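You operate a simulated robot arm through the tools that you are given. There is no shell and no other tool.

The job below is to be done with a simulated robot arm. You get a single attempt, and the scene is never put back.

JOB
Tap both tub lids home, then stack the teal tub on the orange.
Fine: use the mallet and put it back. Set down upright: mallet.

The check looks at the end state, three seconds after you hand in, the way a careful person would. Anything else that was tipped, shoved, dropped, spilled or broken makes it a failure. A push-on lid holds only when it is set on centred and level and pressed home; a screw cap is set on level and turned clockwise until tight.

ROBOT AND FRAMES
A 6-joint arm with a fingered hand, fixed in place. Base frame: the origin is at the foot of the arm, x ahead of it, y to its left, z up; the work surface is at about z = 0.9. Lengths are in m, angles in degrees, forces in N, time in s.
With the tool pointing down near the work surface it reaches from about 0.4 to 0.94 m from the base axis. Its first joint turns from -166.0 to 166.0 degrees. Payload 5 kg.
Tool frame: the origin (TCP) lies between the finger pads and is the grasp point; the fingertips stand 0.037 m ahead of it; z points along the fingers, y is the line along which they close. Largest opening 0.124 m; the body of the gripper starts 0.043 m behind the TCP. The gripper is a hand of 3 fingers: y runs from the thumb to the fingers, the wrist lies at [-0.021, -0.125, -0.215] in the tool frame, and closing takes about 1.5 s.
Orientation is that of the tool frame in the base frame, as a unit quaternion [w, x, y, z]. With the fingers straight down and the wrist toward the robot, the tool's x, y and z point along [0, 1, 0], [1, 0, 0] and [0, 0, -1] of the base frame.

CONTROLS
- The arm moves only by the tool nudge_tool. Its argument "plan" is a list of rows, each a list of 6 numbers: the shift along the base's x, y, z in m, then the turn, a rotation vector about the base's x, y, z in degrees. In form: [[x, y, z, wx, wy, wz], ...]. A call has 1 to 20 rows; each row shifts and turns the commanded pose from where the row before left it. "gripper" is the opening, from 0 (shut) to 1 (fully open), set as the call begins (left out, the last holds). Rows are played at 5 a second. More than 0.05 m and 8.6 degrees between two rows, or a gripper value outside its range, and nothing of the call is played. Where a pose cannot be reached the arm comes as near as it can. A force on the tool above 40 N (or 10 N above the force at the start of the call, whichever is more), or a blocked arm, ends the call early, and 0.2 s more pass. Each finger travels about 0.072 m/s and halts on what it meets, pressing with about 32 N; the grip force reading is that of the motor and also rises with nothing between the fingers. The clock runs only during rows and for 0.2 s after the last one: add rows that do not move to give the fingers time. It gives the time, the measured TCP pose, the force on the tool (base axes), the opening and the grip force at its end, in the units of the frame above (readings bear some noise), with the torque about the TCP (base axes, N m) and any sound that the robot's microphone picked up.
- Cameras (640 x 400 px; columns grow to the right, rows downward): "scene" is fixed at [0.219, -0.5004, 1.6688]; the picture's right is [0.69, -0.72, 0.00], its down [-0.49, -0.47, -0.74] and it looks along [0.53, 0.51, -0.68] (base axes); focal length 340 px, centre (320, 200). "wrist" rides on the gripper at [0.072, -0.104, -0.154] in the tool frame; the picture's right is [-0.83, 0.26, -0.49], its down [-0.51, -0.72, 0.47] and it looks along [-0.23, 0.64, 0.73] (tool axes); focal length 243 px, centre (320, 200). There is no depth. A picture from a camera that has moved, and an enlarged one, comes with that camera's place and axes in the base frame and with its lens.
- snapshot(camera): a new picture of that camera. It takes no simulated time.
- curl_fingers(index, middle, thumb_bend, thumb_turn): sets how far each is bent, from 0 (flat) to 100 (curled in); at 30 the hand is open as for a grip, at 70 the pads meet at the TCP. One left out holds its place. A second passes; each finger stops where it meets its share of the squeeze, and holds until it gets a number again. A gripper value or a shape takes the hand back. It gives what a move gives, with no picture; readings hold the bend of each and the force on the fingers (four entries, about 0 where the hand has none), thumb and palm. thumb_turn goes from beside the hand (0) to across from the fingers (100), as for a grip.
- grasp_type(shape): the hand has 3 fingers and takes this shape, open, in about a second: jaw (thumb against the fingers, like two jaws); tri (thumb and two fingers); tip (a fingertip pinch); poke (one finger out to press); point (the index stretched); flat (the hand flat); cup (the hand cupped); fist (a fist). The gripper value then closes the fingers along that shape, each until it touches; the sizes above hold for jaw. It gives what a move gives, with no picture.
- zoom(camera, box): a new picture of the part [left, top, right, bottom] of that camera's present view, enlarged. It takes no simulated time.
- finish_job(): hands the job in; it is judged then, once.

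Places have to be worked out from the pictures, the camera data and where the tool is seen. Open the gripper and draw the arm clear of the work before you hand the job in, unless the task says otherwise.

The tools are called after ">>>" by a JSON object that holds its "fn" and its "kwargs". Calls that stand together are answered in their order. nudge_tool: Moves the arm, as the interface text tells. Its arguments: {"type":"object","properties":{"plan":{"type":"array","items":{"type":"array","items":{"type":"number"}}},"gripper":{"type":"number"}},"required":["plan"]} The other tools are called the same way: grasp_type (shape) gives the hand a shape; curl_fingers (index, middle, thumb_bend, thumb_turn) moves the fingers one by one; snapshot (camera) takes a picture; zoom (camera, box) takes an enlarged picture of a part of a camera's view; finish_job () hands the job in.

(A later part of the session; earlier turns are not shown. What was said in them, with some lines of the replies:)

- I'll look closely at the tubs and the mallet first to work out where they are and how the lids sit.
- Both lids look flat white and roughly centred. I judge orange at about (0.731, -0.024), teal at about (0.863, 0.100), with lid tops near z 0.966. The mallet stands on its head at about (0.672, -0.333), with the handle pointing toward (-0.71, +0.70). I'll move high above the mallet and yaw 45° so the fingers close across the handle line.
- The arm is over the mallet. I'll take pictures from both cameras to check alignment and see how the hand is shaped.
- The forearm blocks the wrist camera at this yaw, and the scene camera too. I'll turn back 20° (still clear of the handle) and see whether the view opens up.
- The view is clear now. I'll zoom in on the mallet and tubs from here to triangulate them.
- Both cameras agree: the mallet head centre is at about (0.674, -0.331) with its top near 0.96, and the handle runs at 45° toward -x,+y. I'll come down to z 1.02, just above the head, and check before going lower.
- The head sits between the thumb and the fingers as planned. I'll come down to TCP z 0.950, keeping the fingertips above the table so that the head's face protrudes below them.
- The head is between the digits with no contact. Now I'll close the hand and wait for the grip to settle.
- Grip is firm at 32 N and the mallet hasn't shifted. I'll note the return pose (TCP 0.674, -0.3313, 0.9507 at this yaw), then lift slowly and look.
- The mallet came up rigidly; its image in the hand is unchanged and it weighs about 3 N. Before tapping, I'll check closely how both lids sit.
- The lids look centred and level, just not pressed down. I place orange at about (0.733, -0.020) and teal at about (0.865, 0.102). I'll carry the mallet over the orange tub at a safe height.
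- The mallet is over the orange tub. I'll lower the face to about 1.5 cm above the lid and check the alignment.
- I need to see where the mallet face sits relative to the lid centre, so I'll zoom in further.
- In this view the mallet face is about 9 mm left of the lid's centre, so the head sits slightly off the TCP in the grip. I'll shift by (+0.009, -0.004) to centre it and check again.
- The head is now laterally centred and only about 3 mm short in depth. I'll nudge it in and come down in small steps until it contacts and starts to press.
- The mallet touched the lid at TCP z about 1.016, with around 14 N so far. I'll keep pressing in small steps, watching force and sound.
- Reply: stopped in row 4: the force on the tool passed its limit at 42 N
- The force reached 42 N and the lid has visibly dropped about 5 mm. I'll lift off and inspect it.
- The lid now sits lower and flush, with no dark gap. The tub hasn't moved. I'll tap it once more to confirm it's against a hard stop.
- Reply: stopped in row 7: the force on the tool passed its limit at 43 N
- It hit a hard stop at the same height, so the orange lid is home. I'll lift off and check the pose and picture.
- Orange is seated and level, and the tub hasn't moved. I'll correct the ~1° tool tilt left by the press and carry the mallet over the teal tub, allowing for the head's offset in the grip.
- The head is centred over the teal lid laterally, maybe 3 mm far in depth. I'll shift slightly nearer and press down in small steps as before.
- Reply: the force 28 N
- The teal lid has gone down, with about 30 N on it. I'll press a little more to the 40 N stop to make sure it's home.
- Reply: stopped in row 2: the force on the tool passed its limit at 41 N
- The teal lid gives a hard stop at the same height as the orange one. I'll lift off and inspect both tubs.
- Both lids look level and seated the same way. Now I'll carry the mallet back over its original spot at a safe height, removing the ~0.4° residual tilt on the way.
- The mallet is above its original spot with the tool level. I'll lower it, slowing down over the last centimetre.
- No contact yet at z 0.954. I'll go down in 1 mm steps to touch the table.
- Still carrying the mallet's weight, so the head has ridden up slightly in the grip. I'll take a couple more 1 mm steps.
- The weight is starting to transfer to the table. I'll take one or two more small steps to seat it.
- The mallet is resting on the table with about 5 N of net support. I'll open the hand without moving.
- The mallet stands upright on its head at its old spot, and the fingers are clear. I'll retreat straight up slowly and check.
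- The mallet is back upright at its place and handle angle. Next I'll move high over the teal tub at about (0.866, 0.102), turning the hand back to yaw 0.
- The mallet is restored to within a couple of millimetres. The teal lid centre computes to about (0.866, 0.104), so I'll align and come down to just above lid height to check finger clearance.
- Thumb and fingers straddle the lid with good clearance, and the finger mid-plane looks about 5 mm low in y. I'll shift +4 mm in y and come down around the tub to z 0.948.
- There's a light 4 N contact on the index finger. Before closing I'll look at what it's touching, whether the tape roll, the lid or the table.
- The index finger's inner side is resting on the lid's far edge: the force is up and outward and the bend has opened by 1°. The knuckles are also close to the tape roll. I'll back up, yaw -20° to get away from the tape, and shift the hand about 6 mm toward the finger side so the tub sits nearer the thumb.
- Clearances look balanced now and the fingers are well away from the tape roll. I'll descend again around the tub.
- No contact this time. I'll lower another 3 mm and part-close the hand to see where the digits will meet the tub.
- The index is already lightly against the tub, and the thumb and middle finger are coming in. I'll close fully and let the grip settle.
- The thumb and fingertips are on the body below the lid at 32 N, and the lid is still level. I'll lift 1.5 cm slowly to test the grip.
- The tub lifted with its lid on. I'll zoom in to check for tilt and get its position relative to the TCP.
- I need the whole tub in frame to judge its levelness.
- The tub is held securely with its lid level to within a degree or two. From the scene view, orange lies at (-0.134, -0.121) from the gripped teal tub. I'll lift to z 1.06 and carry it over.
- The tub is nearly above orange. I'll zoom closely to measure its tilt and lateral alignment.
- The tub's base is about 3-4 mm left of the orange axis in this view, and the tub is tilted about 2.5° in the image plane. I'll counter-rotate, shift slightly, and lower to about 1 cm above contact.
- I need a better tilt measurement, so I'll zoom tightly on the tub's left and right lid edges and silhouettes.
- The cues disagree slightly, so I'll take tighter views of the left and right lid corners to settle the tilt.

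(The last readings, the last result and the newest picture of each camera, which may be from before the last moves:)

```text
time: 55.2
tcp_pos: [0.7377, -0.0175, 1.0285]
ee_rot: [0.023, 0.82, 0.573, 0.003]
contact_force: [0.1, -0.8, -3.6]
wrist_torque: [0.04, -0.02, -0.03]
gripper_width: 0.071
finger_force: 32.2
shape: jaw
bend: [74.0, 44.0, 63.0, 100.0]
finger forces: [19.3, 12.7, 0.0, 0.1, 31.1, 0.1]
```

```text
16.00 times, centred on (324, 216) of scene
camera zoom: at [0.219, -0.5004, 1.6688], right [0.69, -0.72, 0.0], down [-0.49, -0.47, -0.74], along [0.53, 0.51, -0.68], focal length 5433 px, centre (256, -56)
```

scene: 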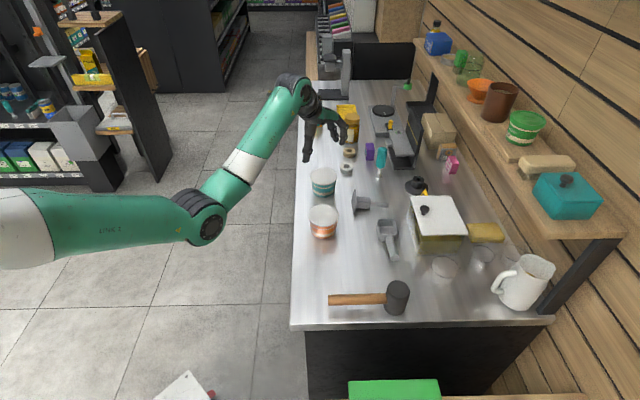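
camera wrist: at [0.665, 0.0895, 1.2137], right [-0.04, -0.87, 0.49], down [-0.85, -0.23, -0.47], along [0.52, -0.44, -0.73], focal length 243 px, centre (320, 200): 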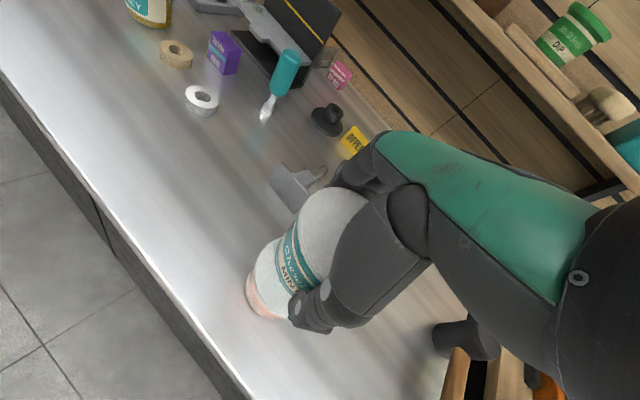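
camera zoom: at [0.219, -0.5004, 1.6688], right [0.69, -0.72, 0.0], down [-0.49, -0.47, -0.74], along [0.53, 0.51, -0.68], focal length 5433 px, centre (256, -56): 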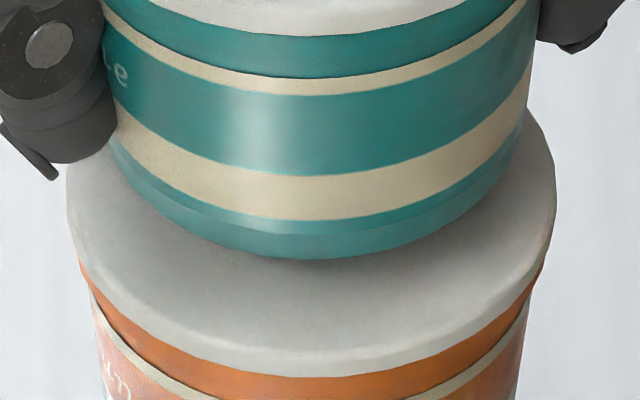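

The thumb hides the lid's left edge, which had biased my tilt estimate. By the visible right silhouettes and lowest points the tub was essentially level before I rotated it. I'll undo that rotation, fine-shift (+1, -1 mm), and go 7 mm lower.

>>> {"fn": "nudge_tool", "kwargs": {"plan": [[0.0005, -0.0005, 0, 0.9, 0.86, 0], [0.0005, -0.0005, 0, 0.9, 0.86, 0], [0, 0, -0.004, 0, 0, 0], [0, 0, -0.003, 0, 0, 0], [0, 0, 0, 0, 0, 0], [0, 0, 0, 0, 0, 0]]}}

>>> {"fn": "zoom", "kwargs": {"camera": "scene", "box": [304, 206, 344, 231]}}

>>> {"fn": "zoom", "kwargs": {"camera": "scene", "box": [308, 185, 348, 210]}}

>>> {"fn": "zoom", "kwargs": {"camera": "wrist", "box": [230, 150, 370, 350]}}

```text
time: 56.6
tcp_pos: [0.7381, -0.0193, 1.0213]
ee_rot: [0.002, 0.819, 0.574, 0.0]
contact_force: [-0.9, 0.2, -2.8]
wrist_torque: [0.05, -0.02, 0.01]
gripper_width: 0.0715
finger_force: 31.8
shape: jaw
bend: [74.0, 44.0, 63.0, 100.0]
finger forces: [19.3, 12.7, 0.0, 0.1, 30.9, 0.1]
```

```text
16.00 times, centred on (324, 218) of scene
camera zoom: at [0.219, -0.5004, 1.6688], right [0.69, -0.72, 0.0], down [-0.49, -0.47, -0.74], along [0.53, 0.51, -0.68], focal length 5433 px, centre (256, -96)
```

zoom: 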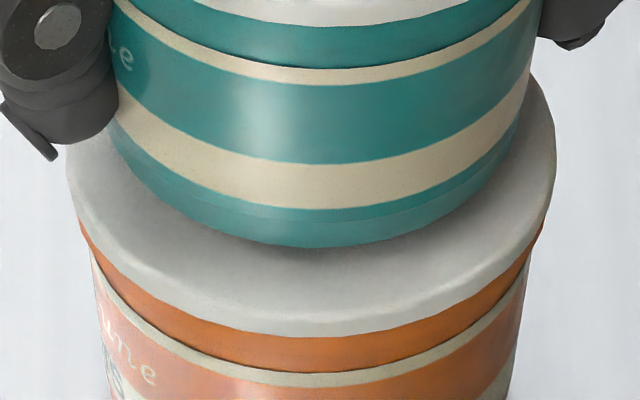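

```text
16.00 times, centred on (328, 198) of scene
camera zoom: at [0.219, -0.5004, 1.6688], right [0.69, -0.72, 0.0], down [-0.49, -0.47, -0.74], along [0.53, 0.51, -0.68], focal length 5433 px, centre (192, 240)
```

zoom: 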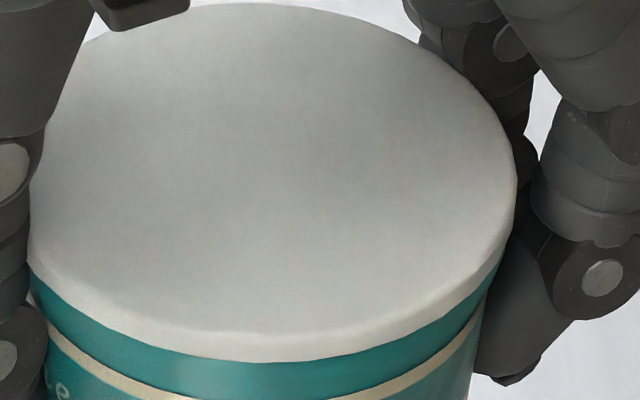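

```text
2.00 times, centred on (300, 250) of wrist
camera zoom: at [0.6659, 0.0846, 1.1767], right [-0.04, -0.87, 0.49], down [-0.85, -0.23, -0.47], along [0.52, -0.44, -0.73], focal length 485 px, centre (360, 100)
```

zoom: 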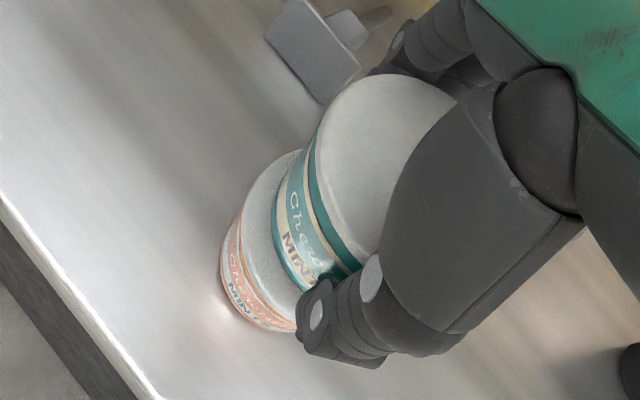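

Level and well aligned now: base centre at about (0.730, -0.025) against orange at (0.729, -0.025). I'll come down in small steps to contact, which I expect near TCP z 1.013.

>>> {"fn": "nudge_tool", "kwargs": {"plan": [[0, 0, -0.002, 0, 0, 0], [0, 0, -0.002, 0, 0, 0], [0, 0, -0.0015, 0, 0, 0], [0, 0, -0.001, 0, 0, 0], [0, 0, 0, 0, 0, 0]]}}

```text
time: 57.8
tcp_pos: [0.7384, -0.0186, 1.0148]
ee_rot: [0.0, 0.819, 0.574, 0.0]
contact_force: [-0.7, -0.3, -2.1]
wrist_torque: [0.01, -0.03, -0.02]
gripper_width: 0.0714
finger_force: 31.6
shape: jaw
bend: [74.0, 44.0, 63.0, 100.0]
finger forces: [19.3, 12.5, 0.1, 0.0, 31.0, 0.0]
```

Still carrying the weight at 1.015, so I'll continue in 1 mm steps.

>>> {"fn": "nudge_tool", "kwargs": {"plan": [[0, 0, -0.001, 0, 0, 0], [0, 0, -0.001, 0, 0, 0], [0, 0, 0, 0, 0, 0]]}}

```text
time: 58.6
tcp_pos: [0.7389, -0.0183, 1.0137]
ee_rot: [0.0, 0.819, 0.573, 0.001]
contact_force: [-0.4, -1.5, 0.1]
wrist_torque: [-0.1, -0.11, 0.02]
gripper_width: 0.0714
finger_force: 32.1
shape: jaw
bend: [74.0, 44.0, 63.0, 100.0]
finger forces: [19.1, 12.7, 0.0, 0.1, 31.3, 0.0]
```

The force has gone from about -2.5 N to 0, so the tub is touching the orange lid. One more millimetre to seat it, then a look.

>>> {"fn": "nudge_tool", "kwargs": {"plan": [[0, 0, -0.001, 0, 0, 0], [0, 0, 0, 0, 0, 0]]}}

>>> {"fn": "zoom", "kwargs": {"camera": "scene", "box": [304, 206, 344, 231]}}

>>> {"fn": "zoom", "kwargs": {"camera": "scene", "box": [290, 170, 360, 245]}}

```text
time: 59.2
tcp_pos: [0.7381, -0.018, 1.0143]
ee_rot: [0.001, 0.819, 0.574, 0.0]
contact_force: [1.6, -0.8, 3.2]
wrist_torque: [-0.17, -0.24, -0.02]
gripper_width: 0.0715
finger_force: 31.9
shape: jaw
bend: [74.0, 44.0, 63.0, 100.0]
finger forces: [19.6, 13.2, 0.0, 0.1, 30.8, 0.0]
```

```text
16.00 times, centred on (324, 218) of scene
camera zoom: at [0.219, -0.5004, 1.6688], right [0.69, -0.72, 0.0], down [-0.49, -0.47, -0.74], along [0.53, 0.51, -0.68], focal length 5433 px, centre (256, -96)
```

zoom: 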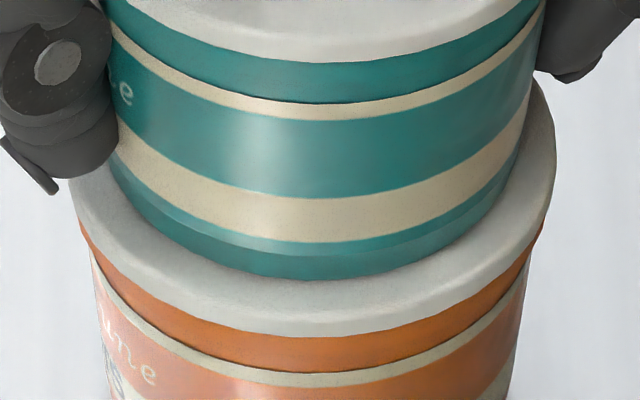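

```text
5.33 times, centred on (325, 208) of scene
camera zoom: at [0.219, -0.5004, 1.6688], right [0.69, -0.72, 0.0], down [-0.49, -0.47, -0.74], along [0.53, 0.51, -0.68], focal length 1811 px, centre (293, 160)
```

zoom: 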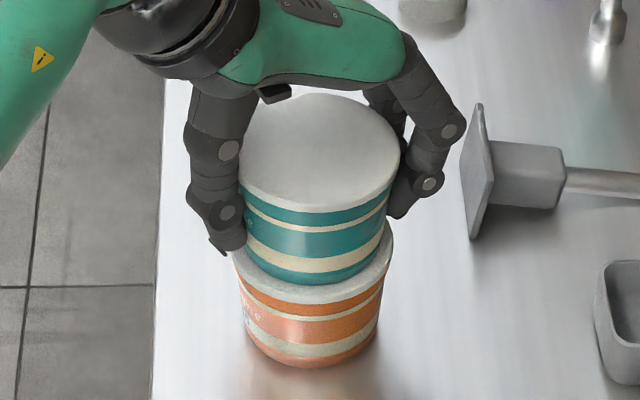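

The teal tub rests centred on the orange lid with about 6 N. I'll open the hand without moving the arm.

>>> {"fn": "nudge_tool", "kwargs": {"plan": [[0, 0, 0, 0, 0, 0], [0, 0, 0, 0, 0, 0], [0, 0, 0, 0, 0, 0], [0, 0, 0, 0, 0, 0], [0, 0, 0, 0, 0, 0], [0, 0, 0, 0, 0, 0], [0, 0, 0, 0, 0, 0], [0, 0, 0, 0, 0, 0]], "gripper": 1}}

>>> {"fn": "zoom", "kwargs": {"camera": "scene", "box": [290, 170, 360, 245]}}

>>> {"fn": "snapshot", "kwargs": {"camera": "wrist"}}

```text
time: 61.0
tcp_pos: [0.7372, -0.0197, 1.0131]
ee_rot: [0.002, 0.819, 0.574, 0.0]
contact_force: [-0.2, -0.6, 0.8]
wrist_torque: [-0.02, 0.01, -0.02]
gripper_width: 0.1235
finger_force: 0.0
shape: jaw
bend: [30.0, 30.0, 30.0, 98.0]
finger forces: [0.1, 0.1, 0.0, 0.0, 0.1, 0.0]
```

```text
5.33 times, centred on (325, 208) of scene
camera zoom: at [0.219, -0.5004, 1.6688], right [0.69, -0.72, 0.0], down [-0.49, -0.47, -0.74], along [0.53, 0.51, -0.68], focal length 1811 px, centre (293, 160)
```

zoom: 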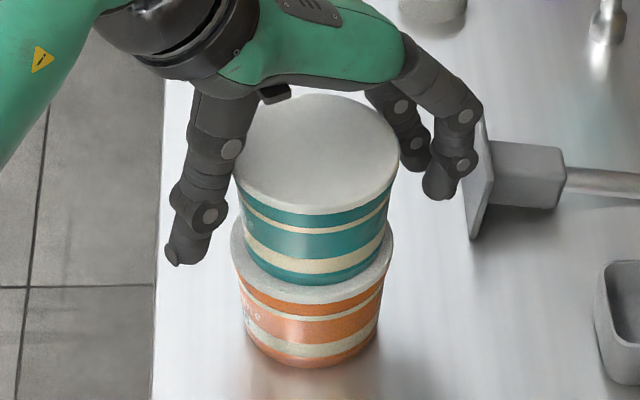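

```text
taken
camera wrist: at [0.6654, 0.0849, 1.1676], right [-0.04, -0.87, 0.49], down [-0.85, -0.23, -0.47], along [0.52, -0.44, -0.73], focal length 243 px, centre (320, 200)
```

wrist: 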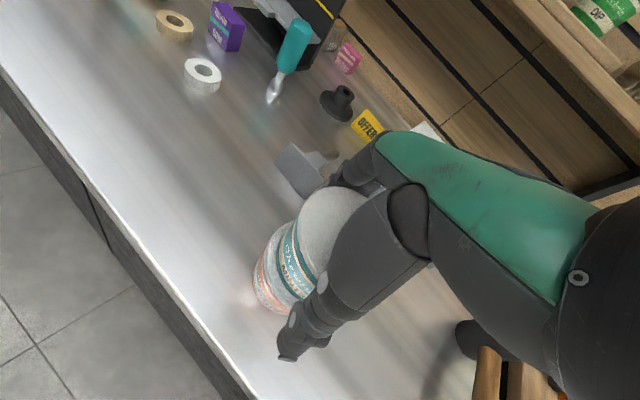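

The hand is open and the stack stands steady. I'll retract straight up slowly and then look again.

>>> {"fn": "nudge_tool", "kwargs": {"plan": [[0, 0, 0.01, 0, 0, 0], [0, 0, 0.015, 0, 0, 0], [0, 0, 0.02, 0, 0, 0], [0, 0, 0.03, 0, 0, 0], [0, 0, 0.04, 0, 0, 0], [0, 0, 0.045, 0, 0, 0], [0, 0, 0.045, 0, 0, 0], [0, 0, 0, 0, 0, 0]]}}

>>> {"fn": "zoom", "kwargs": {"camera": "scene", "box": [290, 170, 360, 245]}}

>>> {"fn": "snapshot", "kwargs": {"camera": "wrist"}}

```text
time: 62.8
tcp_pos: [0.739, -0.0194, 1.2191]
ee_rot: [0.001, 0.818, 0.575, -0.001]
contact_force: [0.4, 0.2, 0.0]
wrist_torque: [0.02, 0.01, 0.0]
gripper_width: 0.1238
finger_force: 0.0
shape: jaw
bend: [30.0, 30.0, 30.0, 98.0]
finger forces: [0.0, 0.0, 0.0, 0.0, 0.1, 0.1]
```

```text
5.33 times, centred on (325, 208) of scene
camera zoom: at [0.219, -0.5004, 1.6688], right [0.69, -0.72, 0.0], down [-0.49, -0.47, -0.74], along [0.53, 0.51, -0.68], focal length 1811 px, centre (293, 160)
```

zoom: 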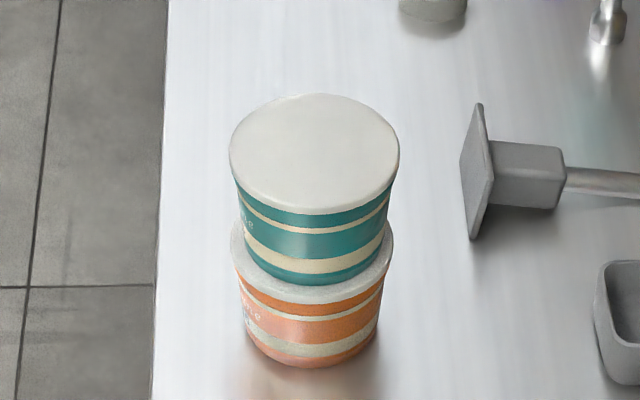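

```text
taken
camera wrist: at [0.6657, 0.0841, 1.3728], right [-0.04, -0.87, 0.49], down [-0.85, -0.23, -0.47], along [0.52, -0.44, -0.73], focal length 243 px, centre (320, 200)
```

wrist: 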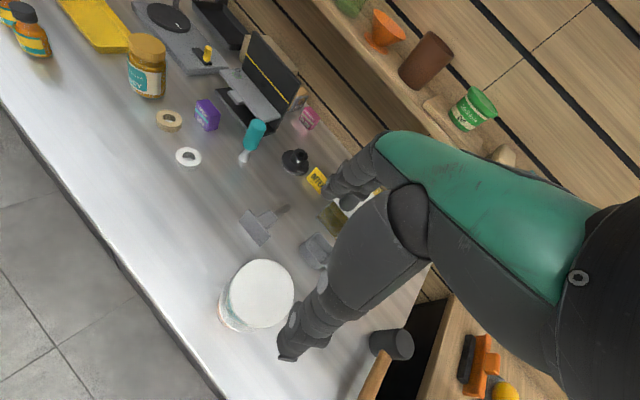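

The stack is centred and level, and both lids look seated. I'll draw the arm well clear to the left and back, then do a final check of everything.

>>> {"fn": "nudge_tool", "kwargs": {"plan": [[-0.02, 0.035, 0.012, 0, 0, 4], [-0.02, 0.035, 0.012, 0, 0, 4], [-0.02, 0.035, 0.012, 0, 0, 4], [-0.02, 0.035, 0.012, 0, 0, 4], [-0.02, 0.035, 0.012, 0, 0, 4], [-0.02, 0.035, 0.01, 0, 0, 0], [-0.02, 0.035, 0.01, 0, 0, 0], [0, 0, 0, 0, 0, 0], [0, 0, 0, 0, 0, 0]]}}

>>> {"fn": "snapshot", "kwargs": {"camera": "scene"}}

>>> {"fn": "zoom", "kwargs": {"camera": "scene", "box": [302, 182, 352, 240]}}

>>> {"fn": "zoom", "kwargs": {"camera": "scene", "box": [300, 250, 460, 350]}}

```text
time: 64.8
tcp_pos: [0.6805, 0.2381, 1.2167]
ee_rot: [0.002, 0.707, 0.707, 0.002]
contact_force: [0.1, 0.9, 0.5]
wrist_torque: [-0.04, 0.0, -0.02]
gripper_width: 0.1238
finger_force: 0.1
shape: jaw
bend: [30.0, 30.0, 30.0, 98.0]
finger forces: [0.0, 0.0, 0.0, 0.1, 0.0, 0.0]
out of reach, approached as far as the arm can: row 1, 2, 3, 4, 5, 6, 7
```

```text
taken
```

scene: 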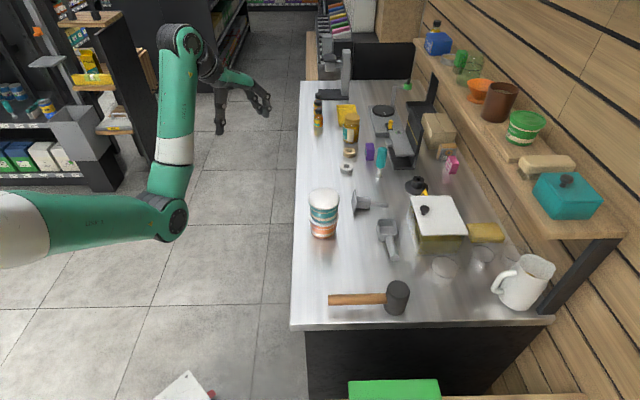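

```text
6.90 times, centred on (327, 211) of scene
camera zoom: at [0.219, -0.5004, 1.6688], right [0.69, -0.72, 0.0], down [-0.49, -0.47, -0.74], along [0.53, 0.51, -0.68], focal length 2342 px, centre (272, 124)
```

zoom: 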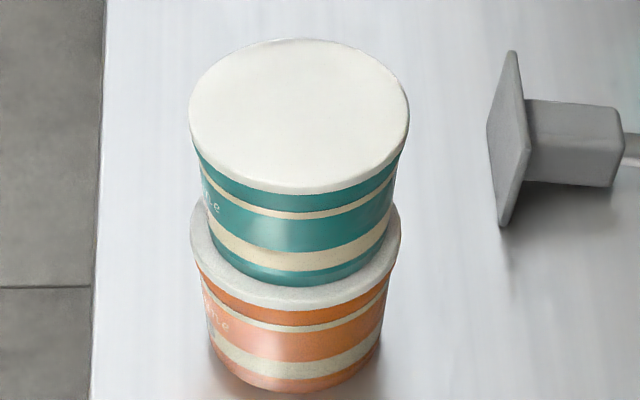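

```text
4.00 times, centred on (380, 300) of scene
camera zoom: at [0.219, -0.5004, 1.6688], right [0.69, -0.72, 0.0], down [-0.49, -0.47, -0.74], along [0.53, 0.51, -0.68], focal length 1358 px, centre (80, -200)
```

zoom: 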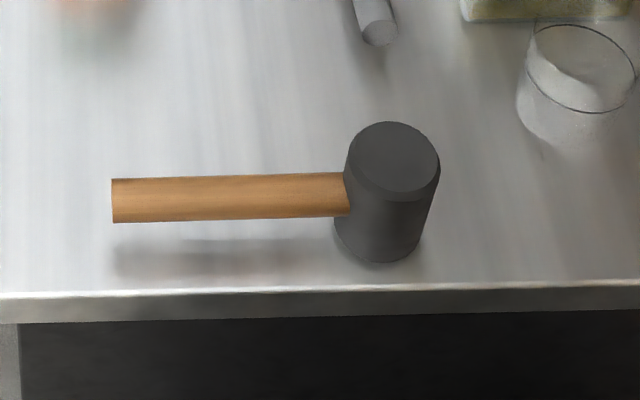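

Both lids are home and level, and the teal tub stands centred on the orange. The mallet is upright at its original place, nothing else has moved, and the arm is clear with the hand open. I'm handing in the job.

>>> {"fn": "finish_job", "kwargs": {}}

```text
The job is handed in.
```

I tapped both lids home with the mallet and stacked the teal tub on the orange one. The job is handed in, but I haven't seen the check's verdict.

- **Lids:** I tapped each one down until the force passed 40 N. Both stopped at the same height, and I tapped the orange twice to confirm. In the final pictures both look flush and level.
- **Stack:** the teal tub stands centred on the orange lid to within a few millimetres and stayed steady after I let go.
- **Mallet:** it is standing upright on its head, back within a couple of millimetres of where it started, with the handle at the same angle.
- **Everything else:** my first approach to the teal tub pressed a finger on its lid edge at about 4 N, so I backed off and came in at a different angle. The final scene picture shows nothing else moved.

I held the mallet by its head rather than its handle, so the push went straight down and it wouldn't twist in the grip. The hand is open and the arm is clear of the bench.
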